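You operate a simulated robot arm through the tools that you are given. There is no shell and no other tool. Be economical: measure what you need, move in short steps, check, and stop when the job is done.

Carry out the task below with a simulated two-armed robot. There is one attempt and no reset: what you move stays moved.

JOB
Hold the frying pan on the table top steady with one hand and put the cupboard key in it with the other.

It is judged by the outcome, as a careful person would: the job done as asked, and still so three seconds after it is handed in. It fails if anything else is knocked over, pushed out of place, dropped, spilled or broken.

ROBOT AND FRAMES
Two 7-joint arms with two-finger parallel grippers on one trunk, on a base that drives. Base frame: it is fixed to the floor where the robot stands at the start and does not move with it; the origin is under the middle of the robot, x ahead of it, y to its left, z up; the surface under the hand at the start is at about z = 90. Units: cm, degrees, N and s.
The left shoulder is at the start at [5, 16.8, 118.2], the right one opposite. With the tool pointing down near the work surface each hand reaches from about 22 to 66 cm from the robot's upright axis, wherever it stands, measured 20 degrees to its own side. Places, roughly: frying pan [25, 150, 75]. Payload 1.57 kg a hand.
Tool frame (each hand has its own): the origin (TCP) lies between the finger pads and is the grasp point; the fingertips stand 3 cm ahead of it; z points along the fingers, y is the line along which they close. The gripper opens to 8 cm. The fingers are 1.7 cm wide and 1.2 cm thick; the gripper's body (4 by 8.2 cm) begins 8 cm behind the TCP.
Orientation is that of the tool frame in the base frame, as [roll, pitch, yaw] about the fixed x, y, z axes, in that order (R = Rz(yaw) Ry(pitch) Rx(roll)). With the fingers straight down and closing along the base's y, the tool's x points along the base's -x, its y along +y and its z along -z.

CONTROLS
- The arms move only by the tool move_arm. It takes "left_steps", "right_steps" or both (then of equal length, played together; a hand with none holds still); each is text: rows parted by semicolons, each of 7 numbers parted by spaces: the turn, a rotation vector about the base's x, y, z in rad, then the shift along the base's x, y, z in cm, then the gripper command, from -1 (shut) to 1 (fully open), values between in proportion. In form: ax ay az x y z grip; .... A call has 1 to 12 rows; each row shifts and turns the commanded pose from where the row before left it. A row lasts 0.2 s, in which the tool goes at most 5 cm and 8.6 degrees; a call with a longer step from one row to the next is refused whole, and so is a gripper value outside its range. Where a pose cannot be reached the arm comes as near as it can. A force on the tool above 40 N (or 10 N above the force at the start of the call, whichever is more), or a blocked arm, ends the call early, and 0.2 s more pass. Each finger travels about 4.5 cm/s and halts on what it meets, pressing with about 27 N; the grip force reading is that of the motor and also rises with nothing between the fingers. The clock runs only during rows and for 0.2 s after the last one: add rows that do not move to give the fingers time. The reply holds the time, the measured pose of the TCP, the force on the tool along the base axes, the opening and the grip force, in the units named above and with some noise, with the torque about the TCP (base axes, N m) and any sound that the robot's microphone picked up.
- Cameras (640 x 400 px; columns grow to the right, rows downward): "scene" is now at [12.57, -0.63, 139.45]; the picture's right is [-0.08, -1.00, 0.00], its down [-0.58, 0.05, -0.82] and it looks along [0.81, -0.06, -0.58] (base axes); focal length 266 px, centre (320, 200). "left" rides on the left gripper at [7.2, 0.7, -12.2] in its tool frame; the picture's right is [-0.09, 1.00, 0.00], its down [-0.84, -0.08, -0.54] and it looks along [-0.54, -0.05, 0.84] (tool axes); focal length 238 px, centre (320, 200). "right" rides on the right gripper at [7.2, -0.7, -12.2] in its tool frame; the picture's right is [0.09, 1.00, 0.00], its down [-0.84, 0.08, -0.54] and it looks along [-0.54, 0.05, 0.84] (tool axes); focal length 238 px, centre (320, 200). There is no depth. A picture from a camera that has moved, and an enlarged one, comes with that camera's place and axes in the base frame and with its lens.
- get_image(camera): a new picture of that camera. No time passes.
- slide_trunk(by): slides the trunk up (or, below 0, down) by that many cm; the arms and the scene camera ride with it, the base frame stays. It gives what a move gives, with no picture.
- drive_base(legs): drives the robot by 1 to 6 legs, each [ahead, left, turn to the left] in cm, cm and degrees, along the robot's own axes; the way and the turn of a leg run together, so that a leg with both is an arc; at most 150 cm and 180 degrees a leg. The arms and the cameras ride along, it lands a little off, and it stops where it bumps. It gives what a move gives.
- head_to(pan, tilt): turns the head with the scene camera to pan (to the left, within 80 degrees either way) and tilt (down, from -29 to 69), counted from straight ahead of the robot. It gives what a move gives.
- inspect(camera, box): a new picture of the part [left, top, right, bottom] of that camera's present view, enlarged. No time passes.
- close_job(): hands the job in; it is judged then, once.

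Go step by step. Nothing tells you exact positions but the pictures and the camera data: compare them with the known pose of the tool, close in by small moves and look again before you grip or let go. The budget is 120 turns and 92 pictures, counting those below and the enlarged ones. Unless the task says otherwise, let go and move clear before handing in.

The tools are called by a JSON object that holds its "fn" and its "kwargs". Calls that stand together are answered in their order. move_arm: Moves the arms, as the interface text tells. Its arguments: {"type":"object","properties":{"left_steps":{"type":"string"},"right_steps":{"type":"string"}},"required":[]} The other tools are called the same way: slide_trunk (by) slides the trunk up or down; drive_base (legs) drives the base; head_to (pan, tilt) turns the head that bears the scene camera; get_image (camera) takes a picture; inspect (camera, box) takes an enlarged picture of a part of a camera's view; close_job () hands the job in.

At the start:

```text
t: 0.0
left_eef_pos: [38.7, 13.94, 116.88]
left_tcp_rot: [-179.9, 0.1, -180.0]
left_ft_force: [-0.6, 0.2, -0.4]
left_ft_torque: [-0.02, -0.01, 0.0]
left_grip_width: 7.99
left_grip_force: 0.1
right_eef_pos: [40.44, -24.94, 115.89]
right_tcp_rot: [179.9, 0.0, -180.0]
right_ft_force: [0.4, 0.8, -0.6]
right_ft_torque: [-0.01, 0.0, -0.01]
right_grip_width: 7.99
right_grip_force: 0.0
trunk travel left (down, up): [-35.0, 9.3]
robot x, y, heading: [-0.22, 0.03, 0.2]
head pan, tilt: [-4.5, 35.3]
```

scene: 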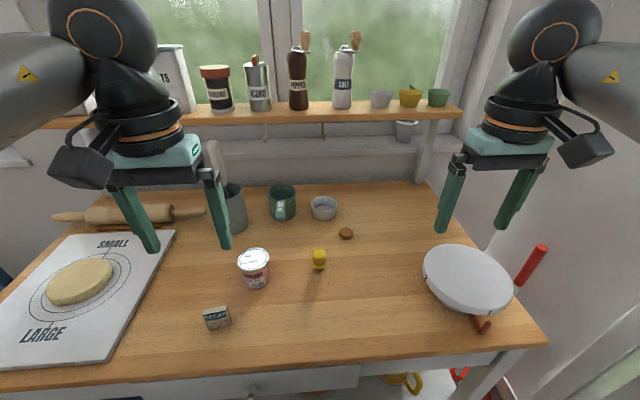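
right: 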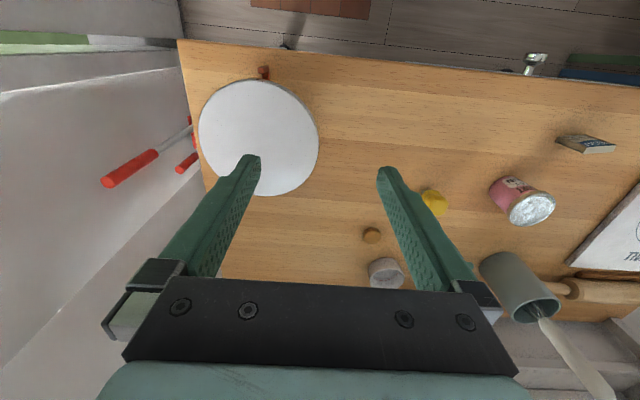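
left: 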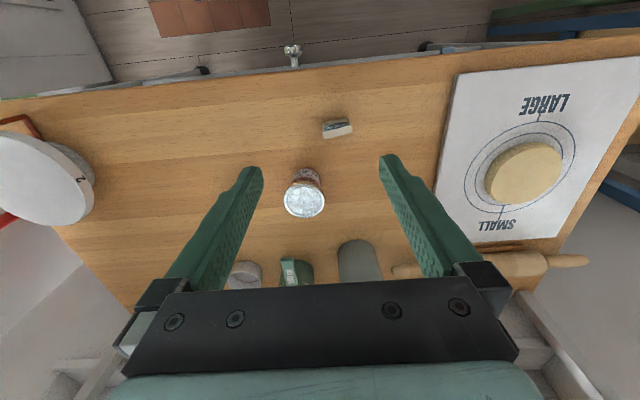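

I see a kitchen bench ahead with no pan on it and no obvious key. The frying pan is said to be far to the left near [25, 150, 75], so I look that way first.

{"fn": "head_to", "kwargs": {"pan": 75, "tilt": 30}}

{"fn": "get_image", "kwargs": {"camera": "scene"}}

```text
t: 1.5
left_eef_pos: [38.47, 14.05, 116.84]
left_tcp_rot: [180.0, 0.1, 180.0]
left_ft_force: [1.0, -0.1, -0.6]
left_ft_torque: [0.03, 0.0, -0.02]
left_grip_width: 8.03
left_grip_force: 0.1
right_eef_pos: [40.39, -24.84, 115.86]
right_tcp_rot: [179.9, 0.0, -179.9]
right_ft_force: [-0.2, 0.1, -0.5]
right_ft_torque: [0.01, 0.01, -0.01]
right_grip_width: 8.04
right_grip_force: 0.1
trunk travel left (down, up): [-35.0, 9.3]
robot x, y, heading: [0.06, -0.1, -0.4]
head pan, tilt: [75.0, 30.0]
```

```text
88 pictures are left
camera scene: at [6.16, 8.79, 140.28], right [0.97, -0.26, 0.0], down [-0.13, -0.48, -0.87], along [0.22, 0.84, -0.5], focal length 266 px, centre (320, 200)
```

scene: 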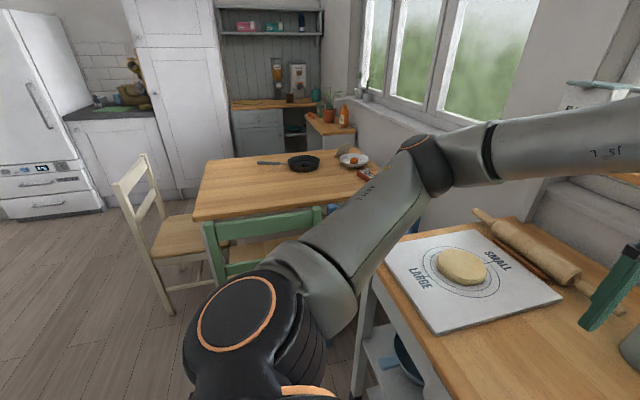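

{"fn": "inspect", "kwargs": {"camera": "scene", "box": [190, 130, 420, 274]}}

{"fn": "inspect", "kwargs": {"camera": "scene", "box": [200, 0, 400, 130]}}

```text
2.78 times, centred on (305, 202) of scene
camera zoom: at [6.16, 8.79, 140.28], right [0.97, -0.26, 0.0], down [-0.13, -0.48, -0.87], along [0.22, 0.84, -0.5], focal length 739 px, centre (362, 194)
```

zoom: 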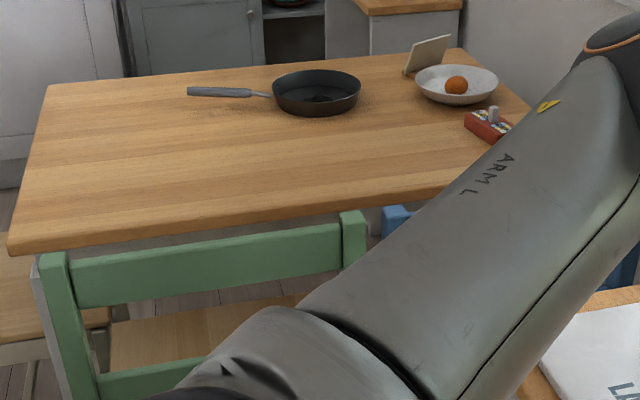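

```text
3.08 times, centred on (300, 65) of scene
camera zoom: at [6.16, 8.79, 140.28], right [0.97, -0.26, 0.0], down [-0.13, -0.48, -0.87], along [0.22, 0.84, -0.5], focal length 819 px, centre (382, 615)
```

zoom: 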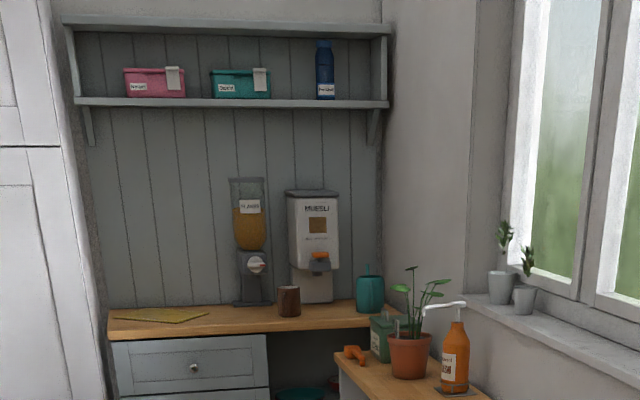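

The frying pan is on the dining table to the left; no key seen yet. I search the rest of the room with the head.

{"fn": "head_to", "kwargs": {"pan": 0, "tilt": 30}}

{"fn": "inspect", "kwargs": {"camera": "scene", "box": [100, 50, 420, 250]}}

{"fn": "inspect", "kwargs": {"camera": "scene", "box": [320, 150, 640, 350]}}

{"fn": "head_to", "kwargs": {"pan": -70, "tilt": 30}}

{"fn": "get_image", "kwargs": {"camera": "scene"}}

```text
t: 3.0
left_eef_pos: [38.61, 14.04, 116.75]
left_tcp_rot: [180.0, 0.0, -180.0]
left_ft_force: [-0.6, 0.1, 0.3]
left_ft_torque: [0.01, -0.01, -0.02]
left_grip_width: 8.01
left_grip_force: 0.1
right_eef_pos: [40.42, -24.76, 116.07]
right_tcp_rot: [180.0, -0.1, 180.0]
right_ft_force: [-0.1, 0.7, 0.6]
right_ft_torque: [-0.02, 0.02, 0.02]
right_grip_width: 7.98
right_grip_force: 0.1
trunk travel left (down, up): [-35.0, 9.3]
robot x, y, heading: [-0.14, 0.19, 0.0]
head pan, tilt: [0.0, 30.0]
```

```text
2.00 times, centred on (260, 150) of scene
camera zoom: at [12.85, 0.06, 140.28], right [0.0, -1.0, 0.0], down [-0.5, 0.0, -0.87], along [0.87, 0.0, -0.5], focal length 532 px, centre (440, 300)
```

zoom: 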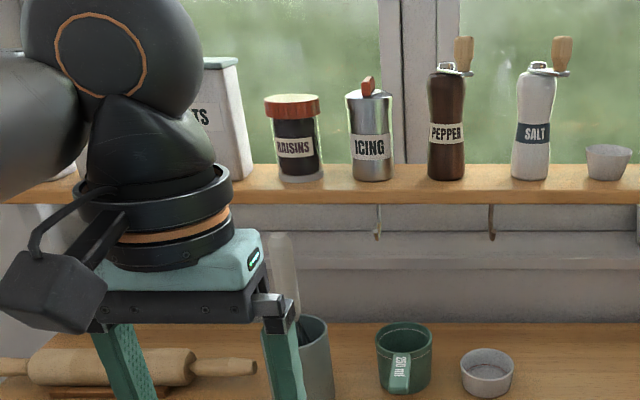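

```text
2.00 times, centred on (480, 250) of scene
camera zoom: at [12.85, 0.06, 140.28], right [0.0, -1.0, 0.0], down [-0.5, 0.0, -0.87], along [0.87, 0.0, -0.5], focal length 532 px, centre (0, 100)
```

zoom: 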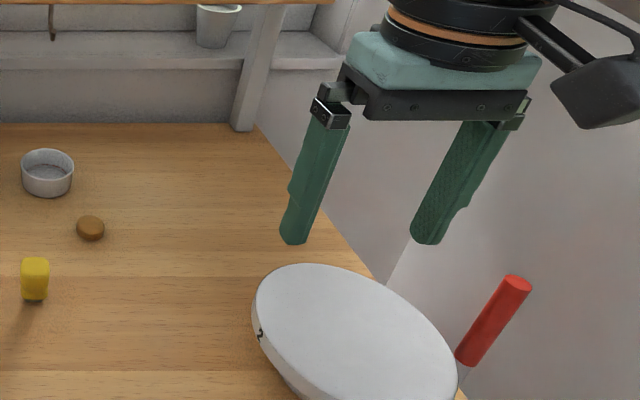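

```text
t: 4.4
left_eef_pos: [38.6, 14.05, 116.89]
left_tcp_rot: [180.0, 0.1, 180.0]
left_ft_force: [-0.9, -0.2, 0.6]
left_ft_torque: [-0.03, 0.02, -0.02]
left_grip_width: 8.0
left_grip_force: 0.0
right_eef_pos: [40.38, -24.82, 115.9]
right_tcp_rot: [179.9, -0.1, 180.0]
right_ft_force: [-0.3, 0.2, -0.4]
right_ft_torque: [0.0, 0.02, -0.05]
right_grip_width: 7.97
right_grip_force: 0.0
trunk travel left (down, up): [-35.0, 9.3]
robot x, y, heading: [0.14, 0.23, -0.0]
head pan, tilt: [-70.0, 30.0]
```

```text
83 pictures are left
camera scene: at [6.91, -8.44, 140.28], right [-0.94, -0.34, 0.0], down [-0.17, 0.47, -0.87], along [0.3, -0.81, -0.5], focal length 266 px, centre (320, 200)
```

scene: 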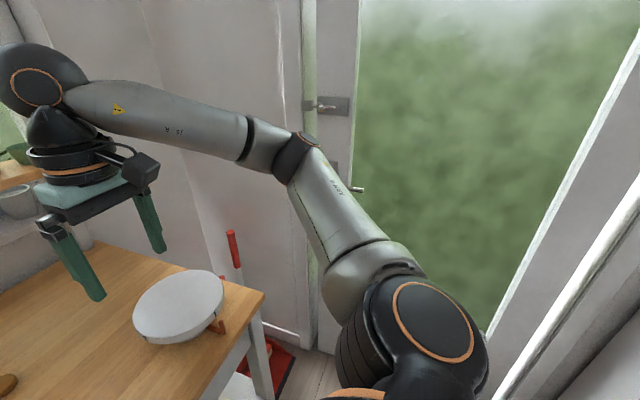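

No key on this side. I back off and turn left towards the dining table for a better view of it.

{"fn": "drive_base", "kwargs": {"legs": [[-20, 0, 0], [0, 0, 90]]}}

{"fn": "head_to", "kwargs": {"pan": 0, "tilt": 25}}

{"fn": "get_image", "kwargs": {"camera": "scene"}}

{"fn": "head_to", "kwargs": {"pan": 75, "tilt": 25}}

{"fn": "get_image", "kwargs": {"camera": "scene"}}

```text
t: 9.8
left_eef_pos: [-33.72, 38.72, 116.97]
left_tcp_rot: [179.9, 0.1, -90.2]
left_ft_force: [-0.3, 0.0, 0.7]
left_ft_torque: [-0.01, -0.03, -0.04]
left_grip_width: 8.01
left_grip_force: 0.2
right_eef_pos: [5.08, 40.41, 115.96]
right_tcp_rot: [-180.0, 0.0, -90.2]
right_ft_force: [-0.3, -0.6, -0.2]
right_ft_torque: [-0.04, -0.01, -0.03]
right_grip_width: 8.02
right_grip_force: 0.0
trunk travel left (down, up): [-35.0, 9.3]
robot x, y, heading: [-19.98, 0.2, 89.8]
head pan, tilt: [-70.0, 30.0]
```

```text
t: 11.2
left_eef_pos: [-33.74, 38.65, 116.79]
left_tcp_rot: [180.0, 0.1, -90.1]
left_ft_force: [0.7, 1.1, -0.5]
left_ft_torque: [-0.01, -0.03, 0.01]
left_grip_width: 7.98
left_grip_force: 0.1
right_eef_pos: [5.05, 40.24, 115.92]
right_tcp_rot: [-179.9, 0.0, -90.2]
right_ft_force: [-0.3, 0.2, -0.5]
right_ft_torque: [-0.04, 0.0, 0.04]
right_grip_width: 8.01
right_grip_force: 0.1
trunk travel left (down, up): [-35.0, 9.3]
robot x, y, heading: [-19.75, 0.1, 89.6]
head pan, tilt: [0.0, 25.0]
```

```text
82 pictures are left
camera scene: at [-19.99, 13.23, 141.07], right [1.0, 0.0, 0.0], down [0.0, -0.42, -0.91], along [0.0, 0.91, -0.42], focal length 266 px, centre (320, 200)
```

scene: 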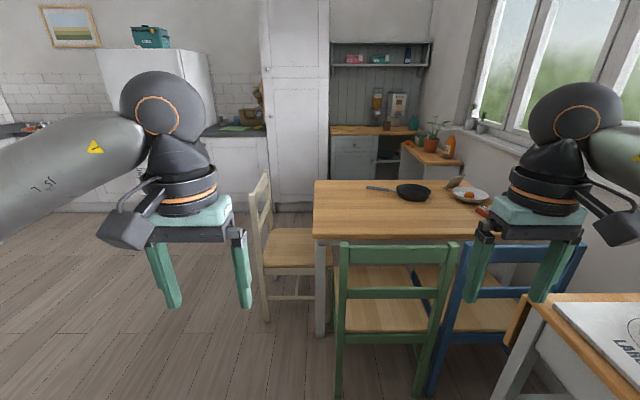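

```text
t: 12.7
left_eef_pos: [-33.76, 38.53, 116.88]
left_tcp_rot: [-179.9, 0.2, -90.2]
left_ft_force: [-0.1, 0.0, -0.2]
left_ft_torque: [0.02, -0.01, -0.03]
left_grip_width: 7.98
left_grip_force: 0.2
right_eef_pos: [4.93, 40.32, 115.91]
right_tcp_rot: [180.0, 0.0, -90.2]
right_ft_force: [-0.8, -1.0, -0.2]
right_ft_torque: [0.02, 0.0, 0.0]
right_grip_width: 8.0
right_grip_force: 0.1
trunk travel left (down, up): [-35.0, 9.3]
robot x, y, heading: [-20.11, -0.1, 89.8]
head pan, tilt: [75.0, 25.0]
```

```text
81 pictures are left
camera scene: at [-28.92, 6.44, 141.07], right [0.26, 0.96, 0.0], down [0.41, -0.11, -0.91], along [-0.87, 0.24, -0.42], focal length 266 px, centre (320, 200)
```

scene: 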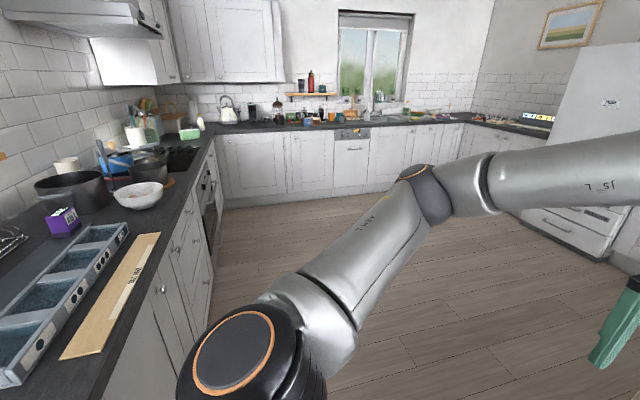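

A large kitchen with many surfaces. I enlarge the parts of it to search for the key.

{"fn": "inspect", "kwargs": {"camera": "scene", "box": [0, 180, 200, 380]}}

{"fn": "inspect", "kwargs": {"camera": "scene", "box": [200, 50, 640, 270]}}

{"fn": "head_to", "kwargs": {"pan": 0, "tilt": 25}}

{"fn": "inspect", "kwargs": {"camera": "scene", "box": [300, 150, 520, 290]}}

{"fn": "inspect", "kwargs": {"camera": "scene", "box": [200, 40, 500, 180]}}

```text
2.00 times, centred on (100, 280) of scene
camera zoom: at [-28.92, 6.44, 141.07], right [0.26, 0.96, 0.0], down [0.41, -0.11, -0.91], along [-0.87, 0.24, -0.42], focal length 532 px, centre (760, 40)
```

zoom: 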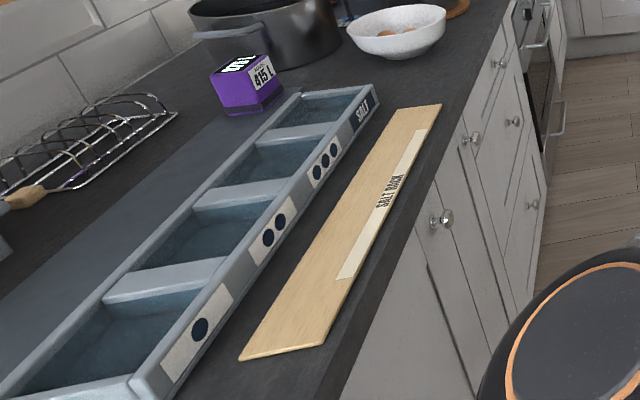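

```text
1.45 times, centred on (420, 160) of scene
camera zoom: at [-28.92, 6.44, 141.07], right [0.26, 0.96, 0.0], down [0.41, -0.11, -0.91], along [-0.87, 0.24, -0.42], focal length 387 px, centre (174, 258)
```

zoom: 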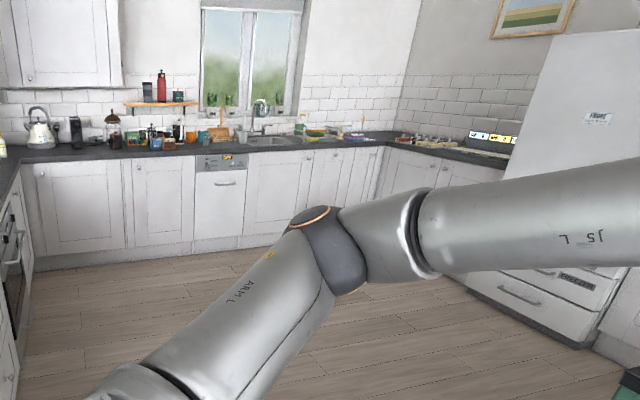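

```text
t: 14.2
left_eef_pos: [-33.74, 38.6, 116.86]
left_tcp_rot: [180.0, 0.1, -90.2]
left_ft_force: [0.2, -0.2, -0.2]
left_ft_torque: [0.01, -0.01, -0.03]
left_grip_width: 7.99
left_grip_force: 0.0
right_eef_pos: [5.13, 40.27, 115.85]
right_tcp_rot: [-180.0, 0.0, -90.2]
right_ft_force: [-0.4, 0.2, -0.1]
right_ft_torque: [0.01, -0.01, 0.01]
right_grip_width: 7.98
right_grip_force: 0.1
trunk travel left (down, up): [-35.0, 9.3]
robot x, y, heading: [-20.19, 0.12, 89.7]
head pan, tilt: [0.0, 25.0]
```

```text
2.86 times, centred on (410, 220) of scene
camera zoom: at [-20.0, 13.23, 141.07], right [1.0, 0.0, 0.0], down [0.0, -0.42, -0.91], along [0.0, 0.91, -0.42], focal length 760 px, centre (63, 143)
```

zoom: 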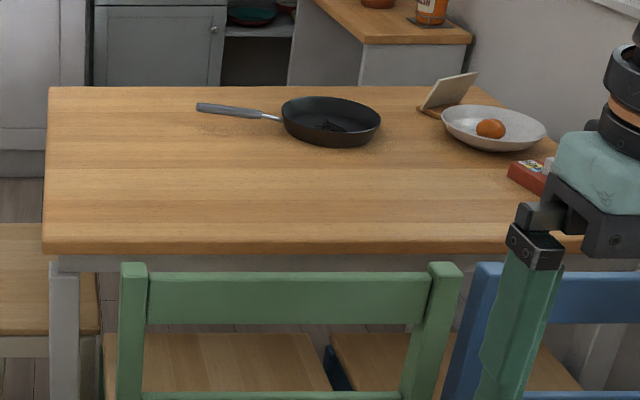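

```text
2.13 times, centred on (350, 110) of scene
camera zoom: at [-20.0, 13.23, 141.07], right [1.0, 0.0, 0.0], down [0.0, -0.42, -0.91], along [0.0, 0.91, -0.42], focal length 568 px, centre (256, 392)
```

zoom: 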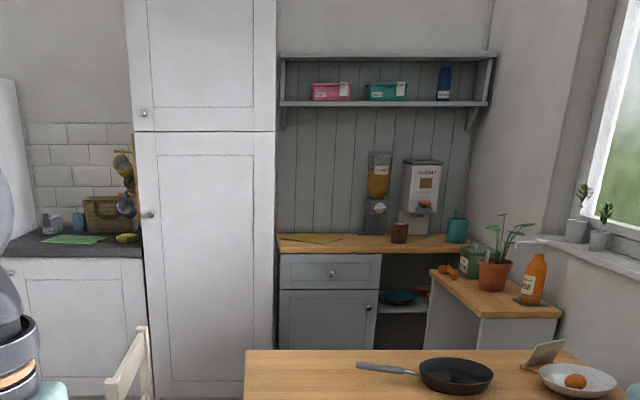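

There is a hook rail on the side of the tall cupboard, and something dark in the pan. I zoom in on both.

{"fn": "inspect", "kwargs": {"camera": "scene", "box": [215, 90, 295, 170]}}

{"fn": "inspect", "kwargs": {"camera": "scene", "box": [390, 175, 440, 210]}}

{"fn": "inspect", "kwargs": {"camera": "scene", "box": [435, 165, 505, 225]}}

{"fn": "inspect", "kwargs": {"camera": "scene", "box": [380, 100, 480, 170]}}

```text
5.00 times, centred on (255, 130) of scene
camera zoom: at [-20.0, 13.23, 141.07], right [1.0, 0.0, 0.0], down [0.0, -0.42, -0.91], along [0.0, 0.91, -0.42], focal length 1331 px, centre (645, 550)
```

zoom: 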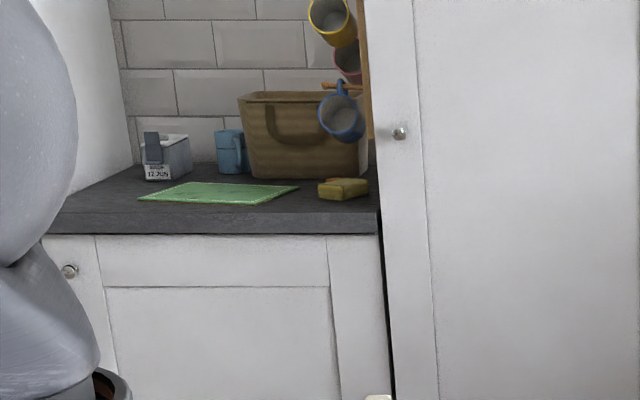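

```text
11.43 times, centred on (415, 192) of scene
camera zoom: at [-20.0, 13.23, 141.07], right [1.0, 0.0, 0.0], down [0.0, -0.42, -0.91], along [0.0, 0.91, -0.42], focal length 3042 px, centre (-766, 286)
```

zoom: 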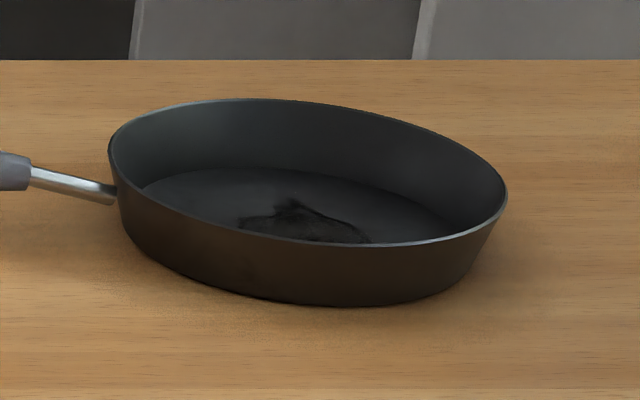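

```text
6.67 times, centred on (470, 195) of scene
camera zoom: at [-20.0, 13.23, 141.07], right [1.0, 0.0, 0.0], down [0.0, -0.42, -0.91], along [0.0, 0.91, -0.42], focal length 1774 px, centre (-680, 233)
```

zoom: 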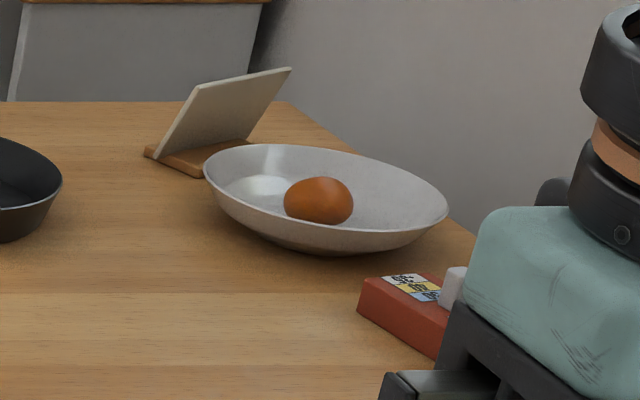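

```text
5.71 times, centred on (430, 135) of scene
camera zoom: at [-20.0, 13.23, 141.07], right [1.0, 0.0, 0.0], down [0.0, -0.42, -0.91], along [0.0, 0.91, -0.42], focal length 1521 px, centre (-309, 571)
```

zoom: 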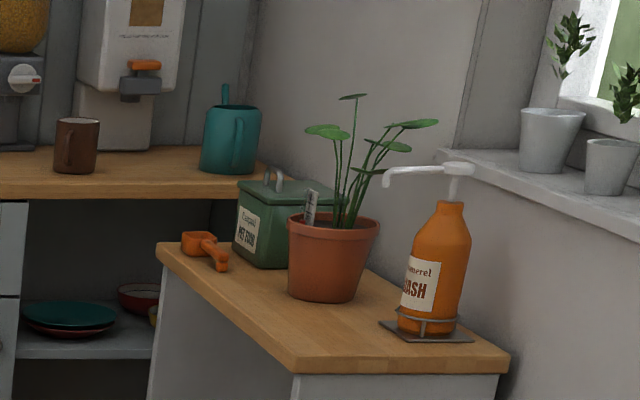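

No key yet. I turn further left to look at the kitchen counters behind the starting place.

{"fn": "drive_base", "kwargs": {"legs": [[0, 0, 90]]}}

{"fn": "head_to", "kwargs": {"pan": 0, "tilt": 20}}

{"fn": "get_image", "kwargs": {"camera": "scene"}}

{"fn": "head_to", "kwargs": {"pan": 65, "tilt": 30}}

{"fn": "get_image", "kwargs": {"camera": "scene"}}

```text
t: 18.4
left_eef_pos: [-58.06, -15.28, 116.81]
left_tcp_rot: [180.0, 0.1, 1.9]
left_ft_force: [0.2, 0.2, -0.7]
left_ft_torque: [0.01, 0.02, 0.01]
left_grip_width: 8.0
left_grip_force: 0.2
right_eef_pos: [-61.0, 23.48, 115.92]
right_tcp_rot: [180.0, 0.1, 1.9]
right_ft_force: [-0.3, -0.8, 0.2]
right_ft_torque: [-0.01, -0.04, 0.0]
right_grip_width: 8.0
right_grip_force: 0.0
trunk travel left (down, up): [-35.0, 9.3]
robot x, y, heading: [-20.13, -0.19, -178.2]
head pan, tilt: [0.0, 25.0]
```

```text
t: 19.1
left_eef_pos: [-58.02, -15.32, 116.84]
left_tcp_rot: [-180.0, 0.2, 1.9]
left_ft_force: [0.3, 0.6, -0.9]
left_ft_torque: [0.04, -0.01, 0.01]
left_grip_width: 7.99
left_grip_force: 0.1
right_eef_pos: [-61.01, 23.54, 115.94]
right_tcp_rot: [179.9, 0.1, 2.0]
right_ft_force: [0.6, 0.4, 0.2]
right_ft_torque: [0.0, 0.03, -0.01]
right_grip_width: 8.03
right_grip_force: 0.0
trunk travel left (down, up): [-35.0, 9.3]
robot x, y, heading: [-20.09, -0.03, -178.4]
head pan, tilt: [0.0, 20.0]
```

```text
72 pictures are left
camera scene: at [-33.35, -0.42, 141.88], right [-0.03, 1.0, 0.0], down [0.34, 0.01, -0.94], along [-0.94, -0.03, -0.34], focal length 266 px, centre (320, 200)
```

scene: 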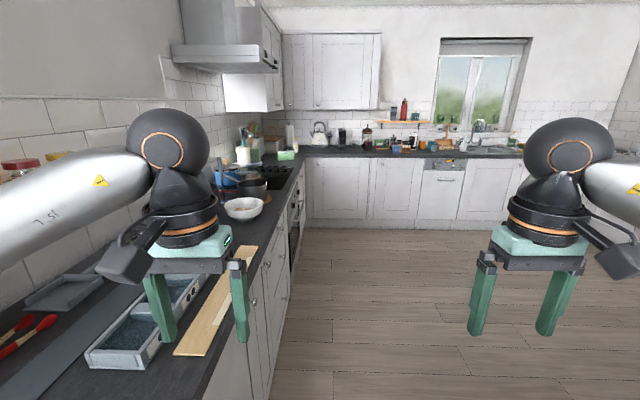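

```text
t: 20.5
left_eef_pos: [-57.91, -15.34, 116.9]
left_tcp_rot: [180.0, 0.1, 1.9]
left_ft_force: [-0.2, 0.0, -0.6]
left_ft_torque: [0.0, 0.0, 0.02]
left_grip_width: 7.98
left_grip_force: 0.0
right_eef_pos: [-60.96, 23.39, 115.94]
right_tcp_rot: [180.0, 0.0, 2.0]
right_ft_force: [0.1, -0.1, -0.4]
right_ft_torque: [0.0, -0.02, -0.01]
right_grip_width: 7.99
right_grip_force: 0.1
trunk travel left (down, up): [-35.0, 9.3]
robot x, y, heading: [-19.95, 0.0, -177.9]
head pan, tilt: [65.0, 30.0]
```

```text
71 pictures are left
camera scene: at [-27.59, -8.43, 140.28], right [-0.92, 0.39, 0.0], down [0.2, 0.46, -0.87], along [-0.34, -0.8, -0.5], focal length 266 px, centre (320, 200)
```

scene: 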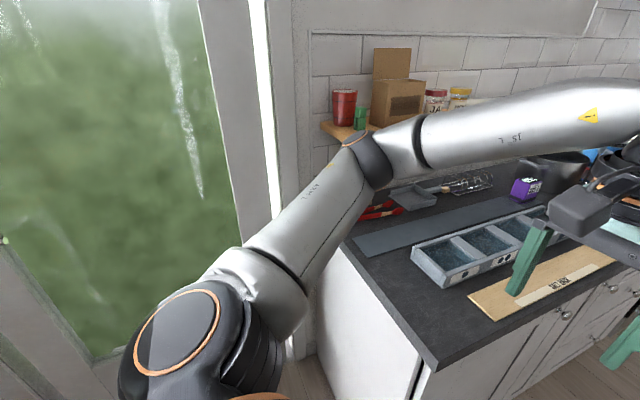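

Now a closer look at these counters.

{"fn": "inspect", "kwargs": {"camera": "scene", "box": [310, 70, 560, 230]}}

{"fn": "head_to", "kwargs": {"pan": 0, "tilt": 20}}

{"fn": "inspect", "kwargs": {"camera": "scene", "box": [360, 90, 540, 180]}}

{"fn": "inspect", "kwargs": {"camera": "scene", "box": [210, 100, 370, 220]}}

{"fn": "head_to", "kwargs": {"pan": -50, "tilt": 20}}

{"fn": "get_image", "kwargs": {"camera": "scene"}}

```text
2.50 times, centred on (435, 150) of scene
camera zoom: at [-27.59, -8.43, 140.28], right [-0.92, 0.39, 0.0], down [0.2, 0.46, -0.87], along [-0.34, -0.8, -0.5], focal length 665 px, centre (32, 325)
```

zoom: 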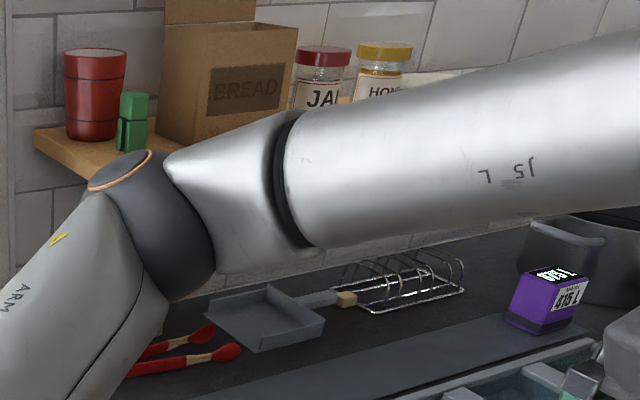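

```text
t: 21.8
left_eef_pos: [-57.97, -15.31, 116.97]
left_tcp_rot: [180.0, 0.1, 1.9]
left_ft_force: [0.6, 0.1, 0.4]
left_ft_torque: [-0.03, -0.01, 0.01]
left_grip_width: 8.01
left_grip_force: 0.1
right_eef_pos: [-61.04, 23.36, 115.88]
right_tcp_rot: [180.0, 0.0, 1.9]
right_ft_force: [-0.6, -0.4, -0.1]
right_ft_torque: [0.0, -0.01, 0.01]
right_grip_width: 8.01
right_grip_force: 0.0
trunk travel left (down, up): [-35.0, 9.3]
robot x, y, heading: [-20.1, -0.12, -178.1]
head pan, tilt: [0.0, 20.0]
```

```text
3.56 times, centred on (450, 135) of scene
camera zoom: at [-33.34, -0.42, 141.88], right [-0.03, 1.0, 0.0], down [0.34, 0.01, -0.94], along [-0.94, -0.03, -0.34], focal length 946 px, centre (-142, 431)
```

zoom: 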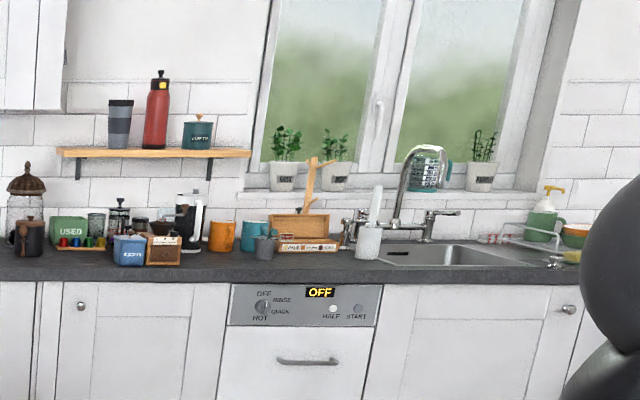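

```text
3.33 times, centred on (290, 160) of scene
camera zoom: at [-33.34, -0.42, 141.88], right [-0.03, 1.0, 0.0], down [0.34, 0.01, -0.94], along [-0.94, -0.03, -0.34], focal length 887 px, centre (420, 333)
```

zoom: 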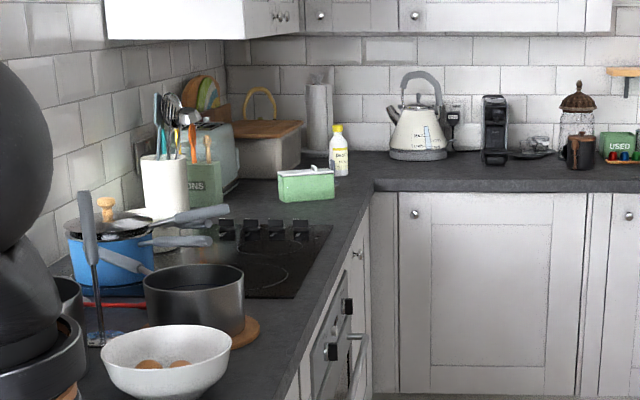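

```text
t: 23.0
left_eef_pos: [-57.91, -15.36, 116.82]
left_tcp_rot: [-180.0, 0.2, 1.9]
left_ft_force: [0.0, 0.5, -0.4]
left_ft_torque: [0.02, 0.0, 0.04]
left_grip_width: 7.98
left_grip_force: 0.0
right_eef_pos: [-61.08, 23.49, 115.95]
right_tcp_rot: [-180.0, 0.0, 1.9]
right_ft_force: [0.0, 0.1, -0.4]
right_ft_torque: [0.02, 0.03, 0.02]
right_grip_width: 7.99
right_grip_force: 0.1
trunk travel left (down, up): [-35.0, 9.3]
robot x, y, heading: [-19.21, 0.01, -178.3]
head pan, tilt: [-50.0, 20.0]
```

```text
67 pictures are left
camera scene: at [-30.26, 6.82, 141.88], right [0.74, 0.67, 0.0], down [0.23, -0.25, -0.94], along [-0.63, 0.7, -0.34], focal length 266 px, centre (320, 200)
```

scene: 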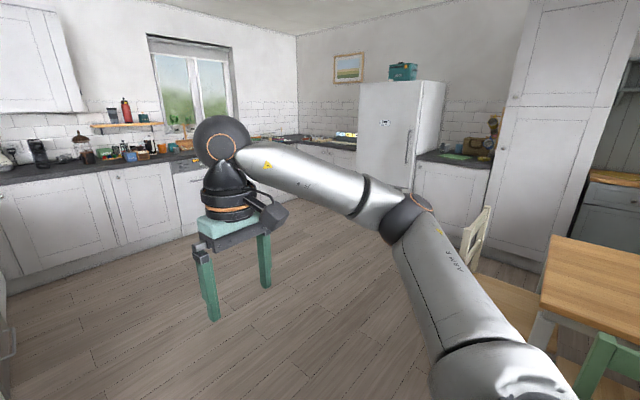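

No key seen on the counters so far. The far side of the dining table looks free of chairs, so I'll drive round by the left end, looking on the way.

{"fn": "drive_base", "kwargs": {"legs": [[0, 0, -88], [0, 80, 0], [110, 0, 0]]}}

{"fn": "head_to", "kwargs": {"pan": -60, "tilt": 25}}

{"fn": "get_image", "kwargs": {"camera": "scene"}}

{"fn": "head_to", "kwargs": {"pan": 0, "tilt": 25}}

{"fn": "get_image", "kwargs": {"camera": "scene"}}

```text
t: 30.1
left_eef_pos: [-65.07, 34.98, 116.8]
left_tcp_rot: [-179.9, 0.0, -84.0]
left_ft_force: [0.2, -0.4, 0.3]
left_ft_torque: [-0.01, 0.0, 0.01]
left_grip_width: 7.98
left_grip_force: 0.0
right_eef_pos: [-26.5, 40.64, 115.87]
right_tcp_rot: [-179.9, 0.1, -84.0]
right_ft_force: [-0.4, 0.2, -0.7]
right_ft_torque: [0.02, 0.0, 0.01]
right_grip_width: 8.0
right_grip_force: 0.1
trunk travel left (down, up): [-35.0, 9.3]
robot x, y, heading: [-47.05, -2.33, 96.0]
head pan, tilt: [-50.0, 20.0]
stopped in leg 2: the robot was blocked; the commanded pose is now the measured one
```

```text
t: 30.9
left_eef_pos: [-64.95, 34.9, 116.82]
left_tcp_rot: [180.0, 0.1, -84.1]
left_ft_force: [-0.4, -0.2, 0.6]
left_ft_torque: [-0.02, -0.02, -0.02]
left_grip_width: 8.01
left_grip_force: 0.0
right_eef_pos: [-26.46, 40.68, 115.96]
right_tcp_rot: [-180.0, 0.1, -84.0]
right_ft_force: [0.4, 0.2, 0.9]
right_ft_torque: [-0.02, -0.02, 0.02]
right_grip_width: 7.96
right_grip_force: 0.1
trunk travel left (down, up): [-35.0, 9.3]
robot x, y, heading: [-47.0, -2.22, 95.8]
head pan, tilt: [-60.0, 25.0]
```

```text
66 pictures are left
camera scene: at [-40.21, 7.47, 141.08], right [0.59, -0.81, 0.0], down [-0.34, -0.25, -0.91], along [0.73, 0.53, -0.42], focal length 266 px, centre (320, 200)
```

scene: 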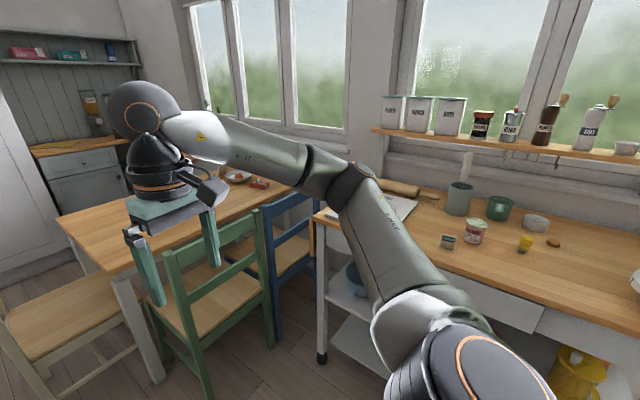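

```text
t: 32.2
left_eef_pos: [-65.09, 34.95, 116.91]
left_tcp_rot: [-179.9, 0.1, -84.1]
left_ft_force: [0.1, -0.2, 0.8]
left_ft_torque: [-0.02, 0.01, 0.01]
left_grip_width: 7.98
left_grip_force: 0.0
right_eef_pos: [-26.6, 40.77, 115.89]
right_tcp_rot: [180.0, 0.2, -84.1]
right_ft_force: [0.5, 0.1, 0.2]
right_ft_torque: [-0.02, 0.0, -0.01]
right_grip_width: 8.01
right_grip_force: 0.2
trunk travel left (down, up): [-35.0, 9.3]
robot x, y, heading: [-46.83, -1.96, 95.9]
head pan, tilt: [0.0, 25.0]
```

```text
65 pictures are left
camera scene: at [-48.61, 11.22, 141.07], right [0.99, 0.1, 0.0], down [0.04, -0.42, -0.91], along [-0.09, 0.9, -0.42], focal length 266 px, centre (320, 200)
```

scene: 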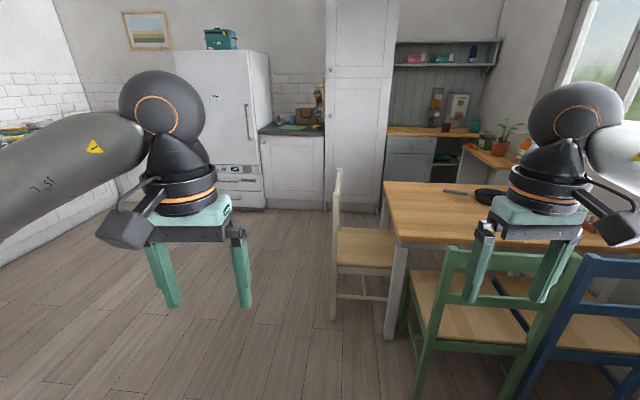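

The strafe met the counter behind; I go ahead first, then left and on.

{"fn": "drive_base", "kwargs": {"legs": [[30, 0, -6], [0, 55, 0], [80, 0, 0]]}}

{"fn": "head_to", "kwargs": {"pan": -60, "tilt": 30}}

{"fn": "get_image", "kwargs": {"camera": "scene"}}

```text
t: 43.0
left_eef_pos: [-115.83, 146.08, 116.91]
left_tcp_rot: [180.0, 0.1, -90.9]
left_ft_force: [0.6, -0.2, -0.9]
left_ft_torque: [0.02, 0.01, 0.01]
left_grip_width: 7.99
left_grip_force: 0.1
right_eef_pos: [-76.85, 147.1, 115.95]
right_tcp_rot: [180.0, 0.1, -90.9]
right_ft_force: [0.1, 0.4, -0.1]
right_ft_torque: [-0.03, 0.01, 0.01]
right_grip_width: 8.01
right_grip_force: 0.1
trunk travel left (down, up): [-35.0, 9.3]
robot x, y, heading: [-102.5, 107.54, 88.8]
head pan, tilt: [0.0, 25.0]
```

```text
t: 44.3
left_eef_pos: [-115.61, 146.14, 116.97]
left_tcp_rot: [-180.0, 0.1, -91.1]
left_ft_force: [0.1, -0.4, -0.2]
left_ft_torque: [0.01, 0.02, -0.01]
left_grip_width: 7.99
left_grip_force: 0.0
right_eef_pos: [-76.83, 147.13, 115.94]
right_tcp_rot: [-179.9, 0.1, -91.0]
right_ft_force: [0.3, -0.7, -0.3]
right_ft_torque: [0.01, 0.04, 0.0]
right_grip_width: 7.99
right_grip_force: 0.1
trunk travel left (down, up): [-35.0, 9.3]
robot x, y, heading: [-102.64, 107.53, 89.2]
head pan, tilt: [-60.0, 30.0]
```

```text
64 pictures are left
camera scene: at [-94.61, 115.68, 140.28], right [0.48, -0.87, 0.0], down [-0.44, -0.24, -0.87], along [0.76, 0.42, -0.5], focal length 266 px, centre (320, 200)
```

scene: 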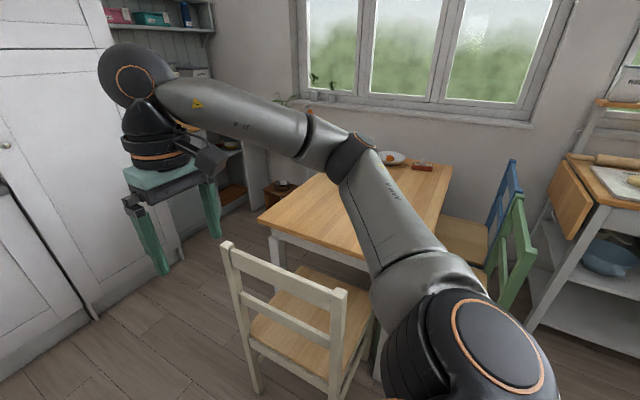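

The far side of the table is open, with a low stool near its far right. I turn round and drive to the far side, stopping partway.

{"fn": "drive_base", "kwargs": {"legs": [[0, 0, 178], [-117, 0, 0], [0, 60, 0]]}}

{"fn": "head_to", "kwargs": {"pan": 45, "tilt": 30}}

{"fn": "get_image", "kwargs": {"camera": "scene"}}

```text
t: 62.8
left_eef_pos: [-22.39, 177.86, 116.87]
left_tcp_rot: [-180.0, 0.1, 84.4]
left_ft_force: [-0.5, 0.2, 0.9]
left_ft_torque: [0.0, 0.0, 0.0]
left_grip_width: 7.99
left_grip_force: 0.0
right_eef_pos: [-61.26, 179.88, 115.94]
right_tcp_rot: [180.0, 0.1, 84.4]
right_ft_force: [-0.3, 0.8, -0.1]
right_ft_torque: [-0.02, -0.01, -0.03]
right_grip_width: 8.02
right_grip_force: 0.0
trunk travel left (down, up): [-35.0, 9.3]
robot x, y, heading: [-32.68, 217.82, -95.5]
head pan, tilt: [-60.0, 30.0]
```

```text
t: 64.6
left_eef_pos: [-22.42, 177.79, 116.75]
left_tcp_rot: [180.0, 0.0, 84.4]
left_ft_force: [-0.5, 0.7, 0.0]
left_ft_torque: [-0.01, 0.0, -0.01]
left_grip_width: 8.0
left_grip_force: 0.0
right_eef_pos: [-61.26, 179.86, 115.96]
right_tcp_rot: [180.0, 0.1, 84.4]
right_ft_force: [-0.6, -0.2, -0.4]
right_ft_torque: [-0.04, -0.01, 0.02]
right_grip_width: 8.01
right_grip_force: 0.1
trunk travel left (down, up): [-35.0, 9.3]
robot x, y, heading: [-32.51, 217.81, -95.7]
head pan, tilt: [45.0, 30.0]
```

```text
63 pictures are left
camera scene: at [-27.45, 206.7, 140.28], right [-0.77, -0.63, 0.0], down [-0.32, 0.39, -0.87], along [0.55, -0.67, -0.5], focal length 266 px, centre (320, 200)
```

scene: 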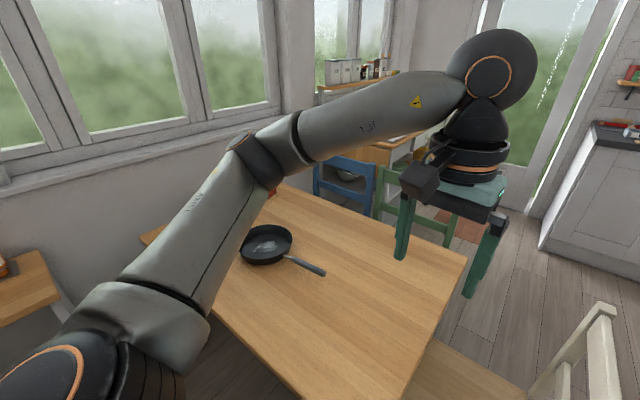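

The table's rest is hidden by the arm. I'll drive a little further along and look again.

{"fn": "drive_base", "kwargs": {"legs": [[0, 45, 4]]}}

{"fn": "head_to", "kwargs": {"pan": 15, "tilt": 40}}

{"fn": "get_image", "kwargs": {"camera": "scene"}}

{"fn": "get_image", "kwargs": {"camera": "left"}}

{"fn": "head_to", "kwargs": {"pan": 75, "tilt": 25}}

{"fn": "get_image", "kwargs": {"camera": "scene"}}

```text
t: 69.1
left_eef_pos: [25.6, 175.86, 116.8]
left_tcp_rot: [-180.0, 0.1, 88.6]
left_ft_force: [0.5, -0.2, -0.8]
left_ft_torque: [-0.03, 0.02, 0.01]
left_grip_width: 7.99
left_grip_force: 0.0
right_eef_pos: [-13.31, 175.1, 116.08]
right_tcp_rot: [-179.9, 0.1, 88.7]
right_ft_force: [0.0, 0.9, 0.0]
right_ft_torque: [0.0, -0.03, 0.0]
right_grip_width: 7.99
right_grip_force: 0.1
trunk travel left (down, up): [-35.0, 9.3]
robot x, y, heading: [12.13, 214.72, -91.3]
head pan, tilt: [45.0, 30.0]
```

```text
t: 70.0
left_eef_pos: [25.52, 175.92, 116.9]
left_tcp_rot: [-180.0, 0.1, 88.7]
left_ft_force: [0.2, -0.1, 0.4]
left_ft_torque: [0.03, 0.04, -0.02]
left_grip_width: 8.0
left_grip_force: 0.1
right_eef_pos: [-13.41, 175.14, 116.02]
right_tcp_rot: [180.0, 0.0, 88.8]
right_ft_force: [-0.9, 0.4, -0.2]
right_ft_torque: [-0.03, 0.0, -0.05]
right_grip_width: 8.0
right_grip_force: 0.0
trunk travel left (down, up): [-35.0, 9.3]
robot x, y, heading: [12.11, 215.11, -91.5]
head pan, tilt: [15.0, 40.0]
```

```text
62 pictures are left
camera scene: at [14.13, 202.64, 138.74], right [-0.97, -0.24, 0.0], down [-0.15, 0.62, -0.77], along [0.18, -0.74, -0.64], focal length 266 px, centre (320, 200)
```

scene: 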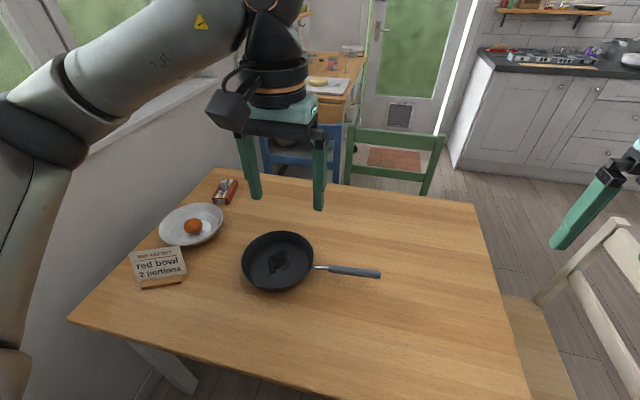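

```text
61 pictures are left
camera left: at [26.33, 183.21, 129.08], right [0.99, -0.12, 0.0], down [-0.1, -0.83, 0.54], along [-0.06, -0.54, -0.84], focal length 238 px, centre (320, 200)
```

left: 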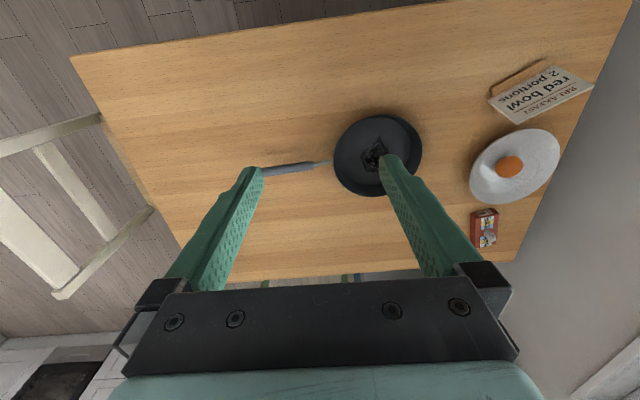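

```text
t: 71.3
left_eef_pos: [25.59, 175.91, 117.0]
left_tcp_rot: [-180.0, 0.1, 88.6]
left_ft_force: [-0.1, -0.2, 0.2]
left_ft_torque: [0.0, 0.03, -0.01]
left_grip_width: 8.02
left_grip_force: 0.0
right_eef_pos: [-13.32, 175.09, 116.07]
right_tcp_rot: [-180.0, 0.0, 88.7]
right_ft_force: [0.1, 0.3, -0.2]
right_ft_torque: [-0.01, 0.02, -0.02]
right_grip_width: 8.02
right_grip_force: 0.0
trunk travel left (down, up): [-35.0, 9.3]
robot x, y, heading: [12.05, 214.9, -91.7]
head pan, tilt: [75.0, 25.0]
```

```text
60 pictures are left
camera scene: at [20.96, 208.29, 141.07], right [-0.28, -0.96, 0.0], down [-0.41, 0.12, -0.91], along [0.87, -0.26, -0.42], focal length 266 px, centre (320, 200)
```

scene: 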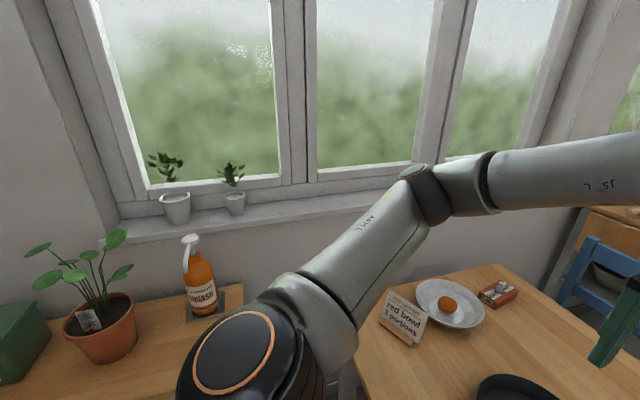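

I can see the whole table now: bowl with an egg, recipe card, red box, pan. I enlarge the red box, then look behind for the key.

{"fn": "inspect", "kwargs": {"camera": "scene", "box": [370, 260, 530, 360]}}

{"fn": "drive_base", "kwargs": {"legs": [[0, -110, 0], [0, 0, -90]]}}

{"fn": "head_to", "kwargs": {"pan": -70, "tilt": 15}}

{"fn": "get_image", "kwargs": {"camera": "scene"}}

{"fn": "head_to", "kwargs": {"pan": -20, "tilt": 20}}

{"fn": "get_image", "kwargs": {"camera": "scene"}}

```text
4.00 times, centred on (450, 310) of scene
camera zoom: at [20.96, 208.29, 141.07], right [-0.28, -0.96, 0.0], down [-0.41, 0.12, -0.91], along [0.87, -0.26, -0.42], focal length 1065 px, centre (-200, -240)
```

zoom: 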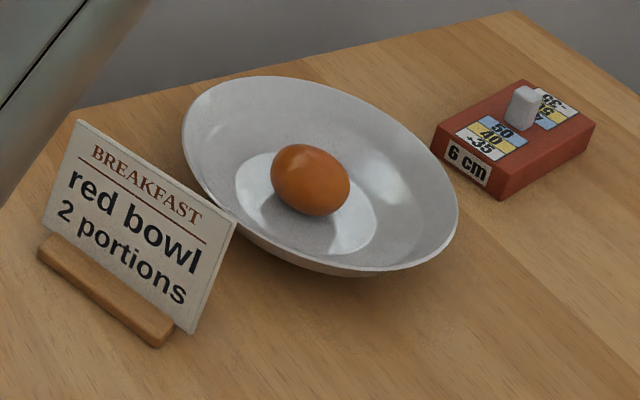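

```text
t: 85.5
left_eef_pos: [-140.33, 207.7, 116.87]
left_tcp_rot: [180.0, 0.1, -4.5]
left_ft_force: [0.4, 0.7, -0.8]
left_ft_torque: [-0.01, 0.03, 0.03]
left_grip_width: 8.0
left_grip_force: 0.1
right_eef_pos: [-139.17, 246.56, 116.01]
right_tcp_rot: [180.0, 0.1, -4.5]
right_ft_force: [0.1, 1.1, -0.3]
right_ft_torque: [0.04, -0.01, 0.01]
right_grip_width: 7.98
right_grip_force: 0.0
trunk travel left (down, up): [-35.0, 9.3]
robot x, y, heading: [-101.05, 218.51, 175.5]
head pan, tilt: [75.0, 25.0]
```

```text
t: 87.8
left_eef_pos: [-140.54, 207.76, 116.87]
left_tcp_rot: [179.9, 0.1, -4.6]
left_ft_force: [0.2, -0.3, -0.8]
left_ft_torque: [-0.01, 0.0, 0.03]
left_grip_width: 8.0
left_grip_force: 0.0
right_eef_pos: [-139.07, 246.54, 115.93]
right_tcp_rot: [180.0, 0.2, -4.4]
right_ft_force: [0.3, 0.4, -0.2]
right_ft_torque: [-0.01, -0.03, -0.02]
right_grip_width: 7.99
right_grip_force: 0.1
trunk travel left (down, up): [-35.0, 9.3]
robot x, y, heading: [-100.85, 218.46, 175.5]
head pan, tilt: [-70.0, 15.0]
```

```text
58 pictures are left
camera scene: at [-107.46, 227.96, 142.7], right [0.96, 0.27, 0.0], down [0.07, -0.25, -0.97], along [-0.26, 0.93, -0.26], focal length 266 px, centre (320, 200)
```

scene: 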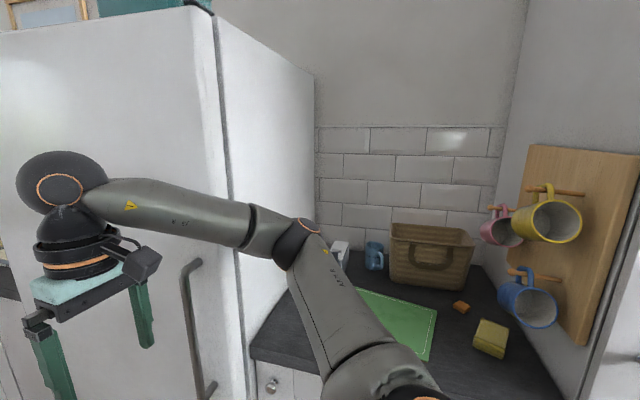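

```text
t: 88.9
left_eef_pos: [-140.51, 207.69, 116.91]
left_tcp_rot: [-180.0, 0.0, -4.6]
left_ft_force: [0.1, -0.1, 0.6]
left_ft_torque: [-0.01, 0.01, 0.01]
left_grip_width: 7.98
left_grip_force: 0.0
right_eef_pos: [-139.01, 246.53, 116.04]
right_tcp_rot: [179.9, 0.1, -4.5]
right_ft_force: [0.4, 0.1, 0.2]
right_ft_torque: [0.0, 0.02, -0.02]
right_grip_width: 7.96
right_grip_force: 0.2
trunk travel left (down, up): [-35.0, 9.3]
robot x, y, heading: [-101.06, 218.43, 175.5]
head pan, tilt: [-20.0, 20.0]
```

```text
57 pictures are left
camera scene: at [-113.45, 222.84, 141.88], right [0.42, 0.91, 0.0], down [0.31, -0.14, -0.94], along [-0.85, 0.39, -0.34], focal length 266 px, centre (320, 200)
```

scene: 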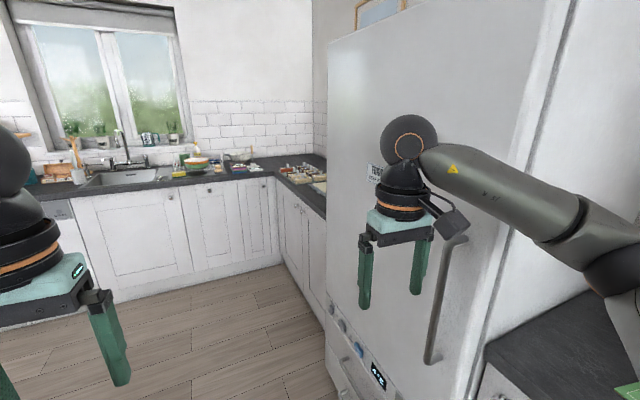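

Still looking. I enlarge the corner counter and the fridge label, and the mat area.

{"fn": "inspect", "kwargs": {"camera": "scene", "box": [60, 120, 340, 220]}}

{"fn": "inspect", "kwargs": {"camera": "scene", "box": [320, 150, 400, 390]}}

{"fn": "head_to", "kwargs": {"pan": -80, "tilt": 35}}

{"fn": "get_image", "kwargs": {"camera": "scene"}}

```text
2.29 times, centred on (200, 170) of scene
camera zoom: at [-113.45, 222.84, 141.88], right [0.42, 0.91, 0.0], down [0.31, -0.14, -0.94], along [-0.85, 0.39, -0.34], focal length 608 px, centre (594, 269)
```

zoom: 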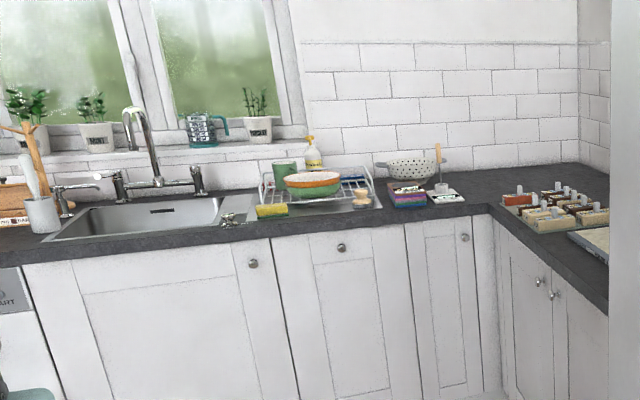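

```text
1.67 times, centred on (360, 270) of scene
camera zoom: at [-113.45, 222.84, 141.88], right [0.42, 0.91, 0.0], down [0.31, -0.14, -0.94], along [-0.85, 0.39, -0.34], focal length 444 px, centre (253, 83)
```

zoom: 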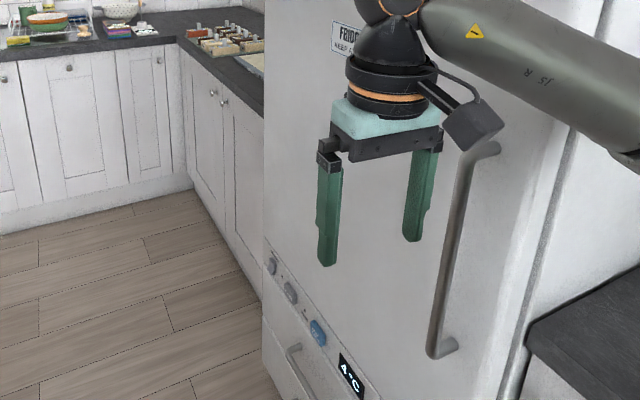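

```text
t: 90.2
left_eef_pos: [-140.4, 207.57, 116.91]
left_tcp_rot: [180.0, 0.1, -4.6]
left_ft_force: [0.2, 0.5, -0.2]
left_ft_torque: [-0.03, 0.01, 0.01]
left_grip_width: 7.99
left_grip_force: 0.1
right_eef_pos: [-139.15, 246.5, 115.99]
right_tcp_rot: [180.0, 0.1, -4.5]
right_ft_force: [0.8, 0.0, 0.8]
right_ft_torque: [0.01, -0.01, -0.02]
right_grip_width: 8.01
right_grip_force: 0.0
trunk travel left (down, up): [-35.0, 9.3]
robot x, y, heading: [-100.77, 218.23, 175.6]
head pan, tilt: [-80.0, 35.0]
```

```text
54 pictures are left
camera scene: at [-105.81, 227.73, 139.5], right [1.0, 0.09, 0.0], down [0.05, -0.57, -0.82], along [-0.08, 0.82, -0.57], focal length 266 px, centre (320, 200)
```

scene: 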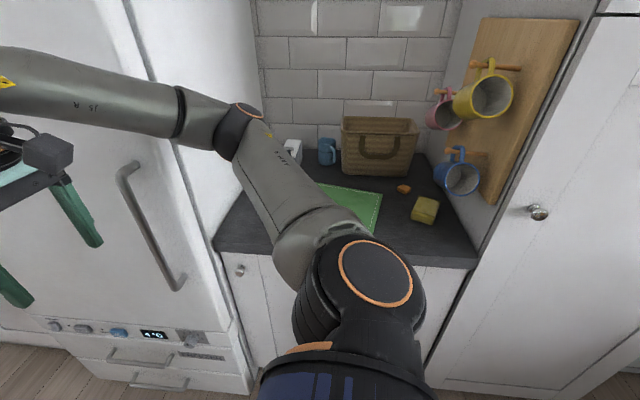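

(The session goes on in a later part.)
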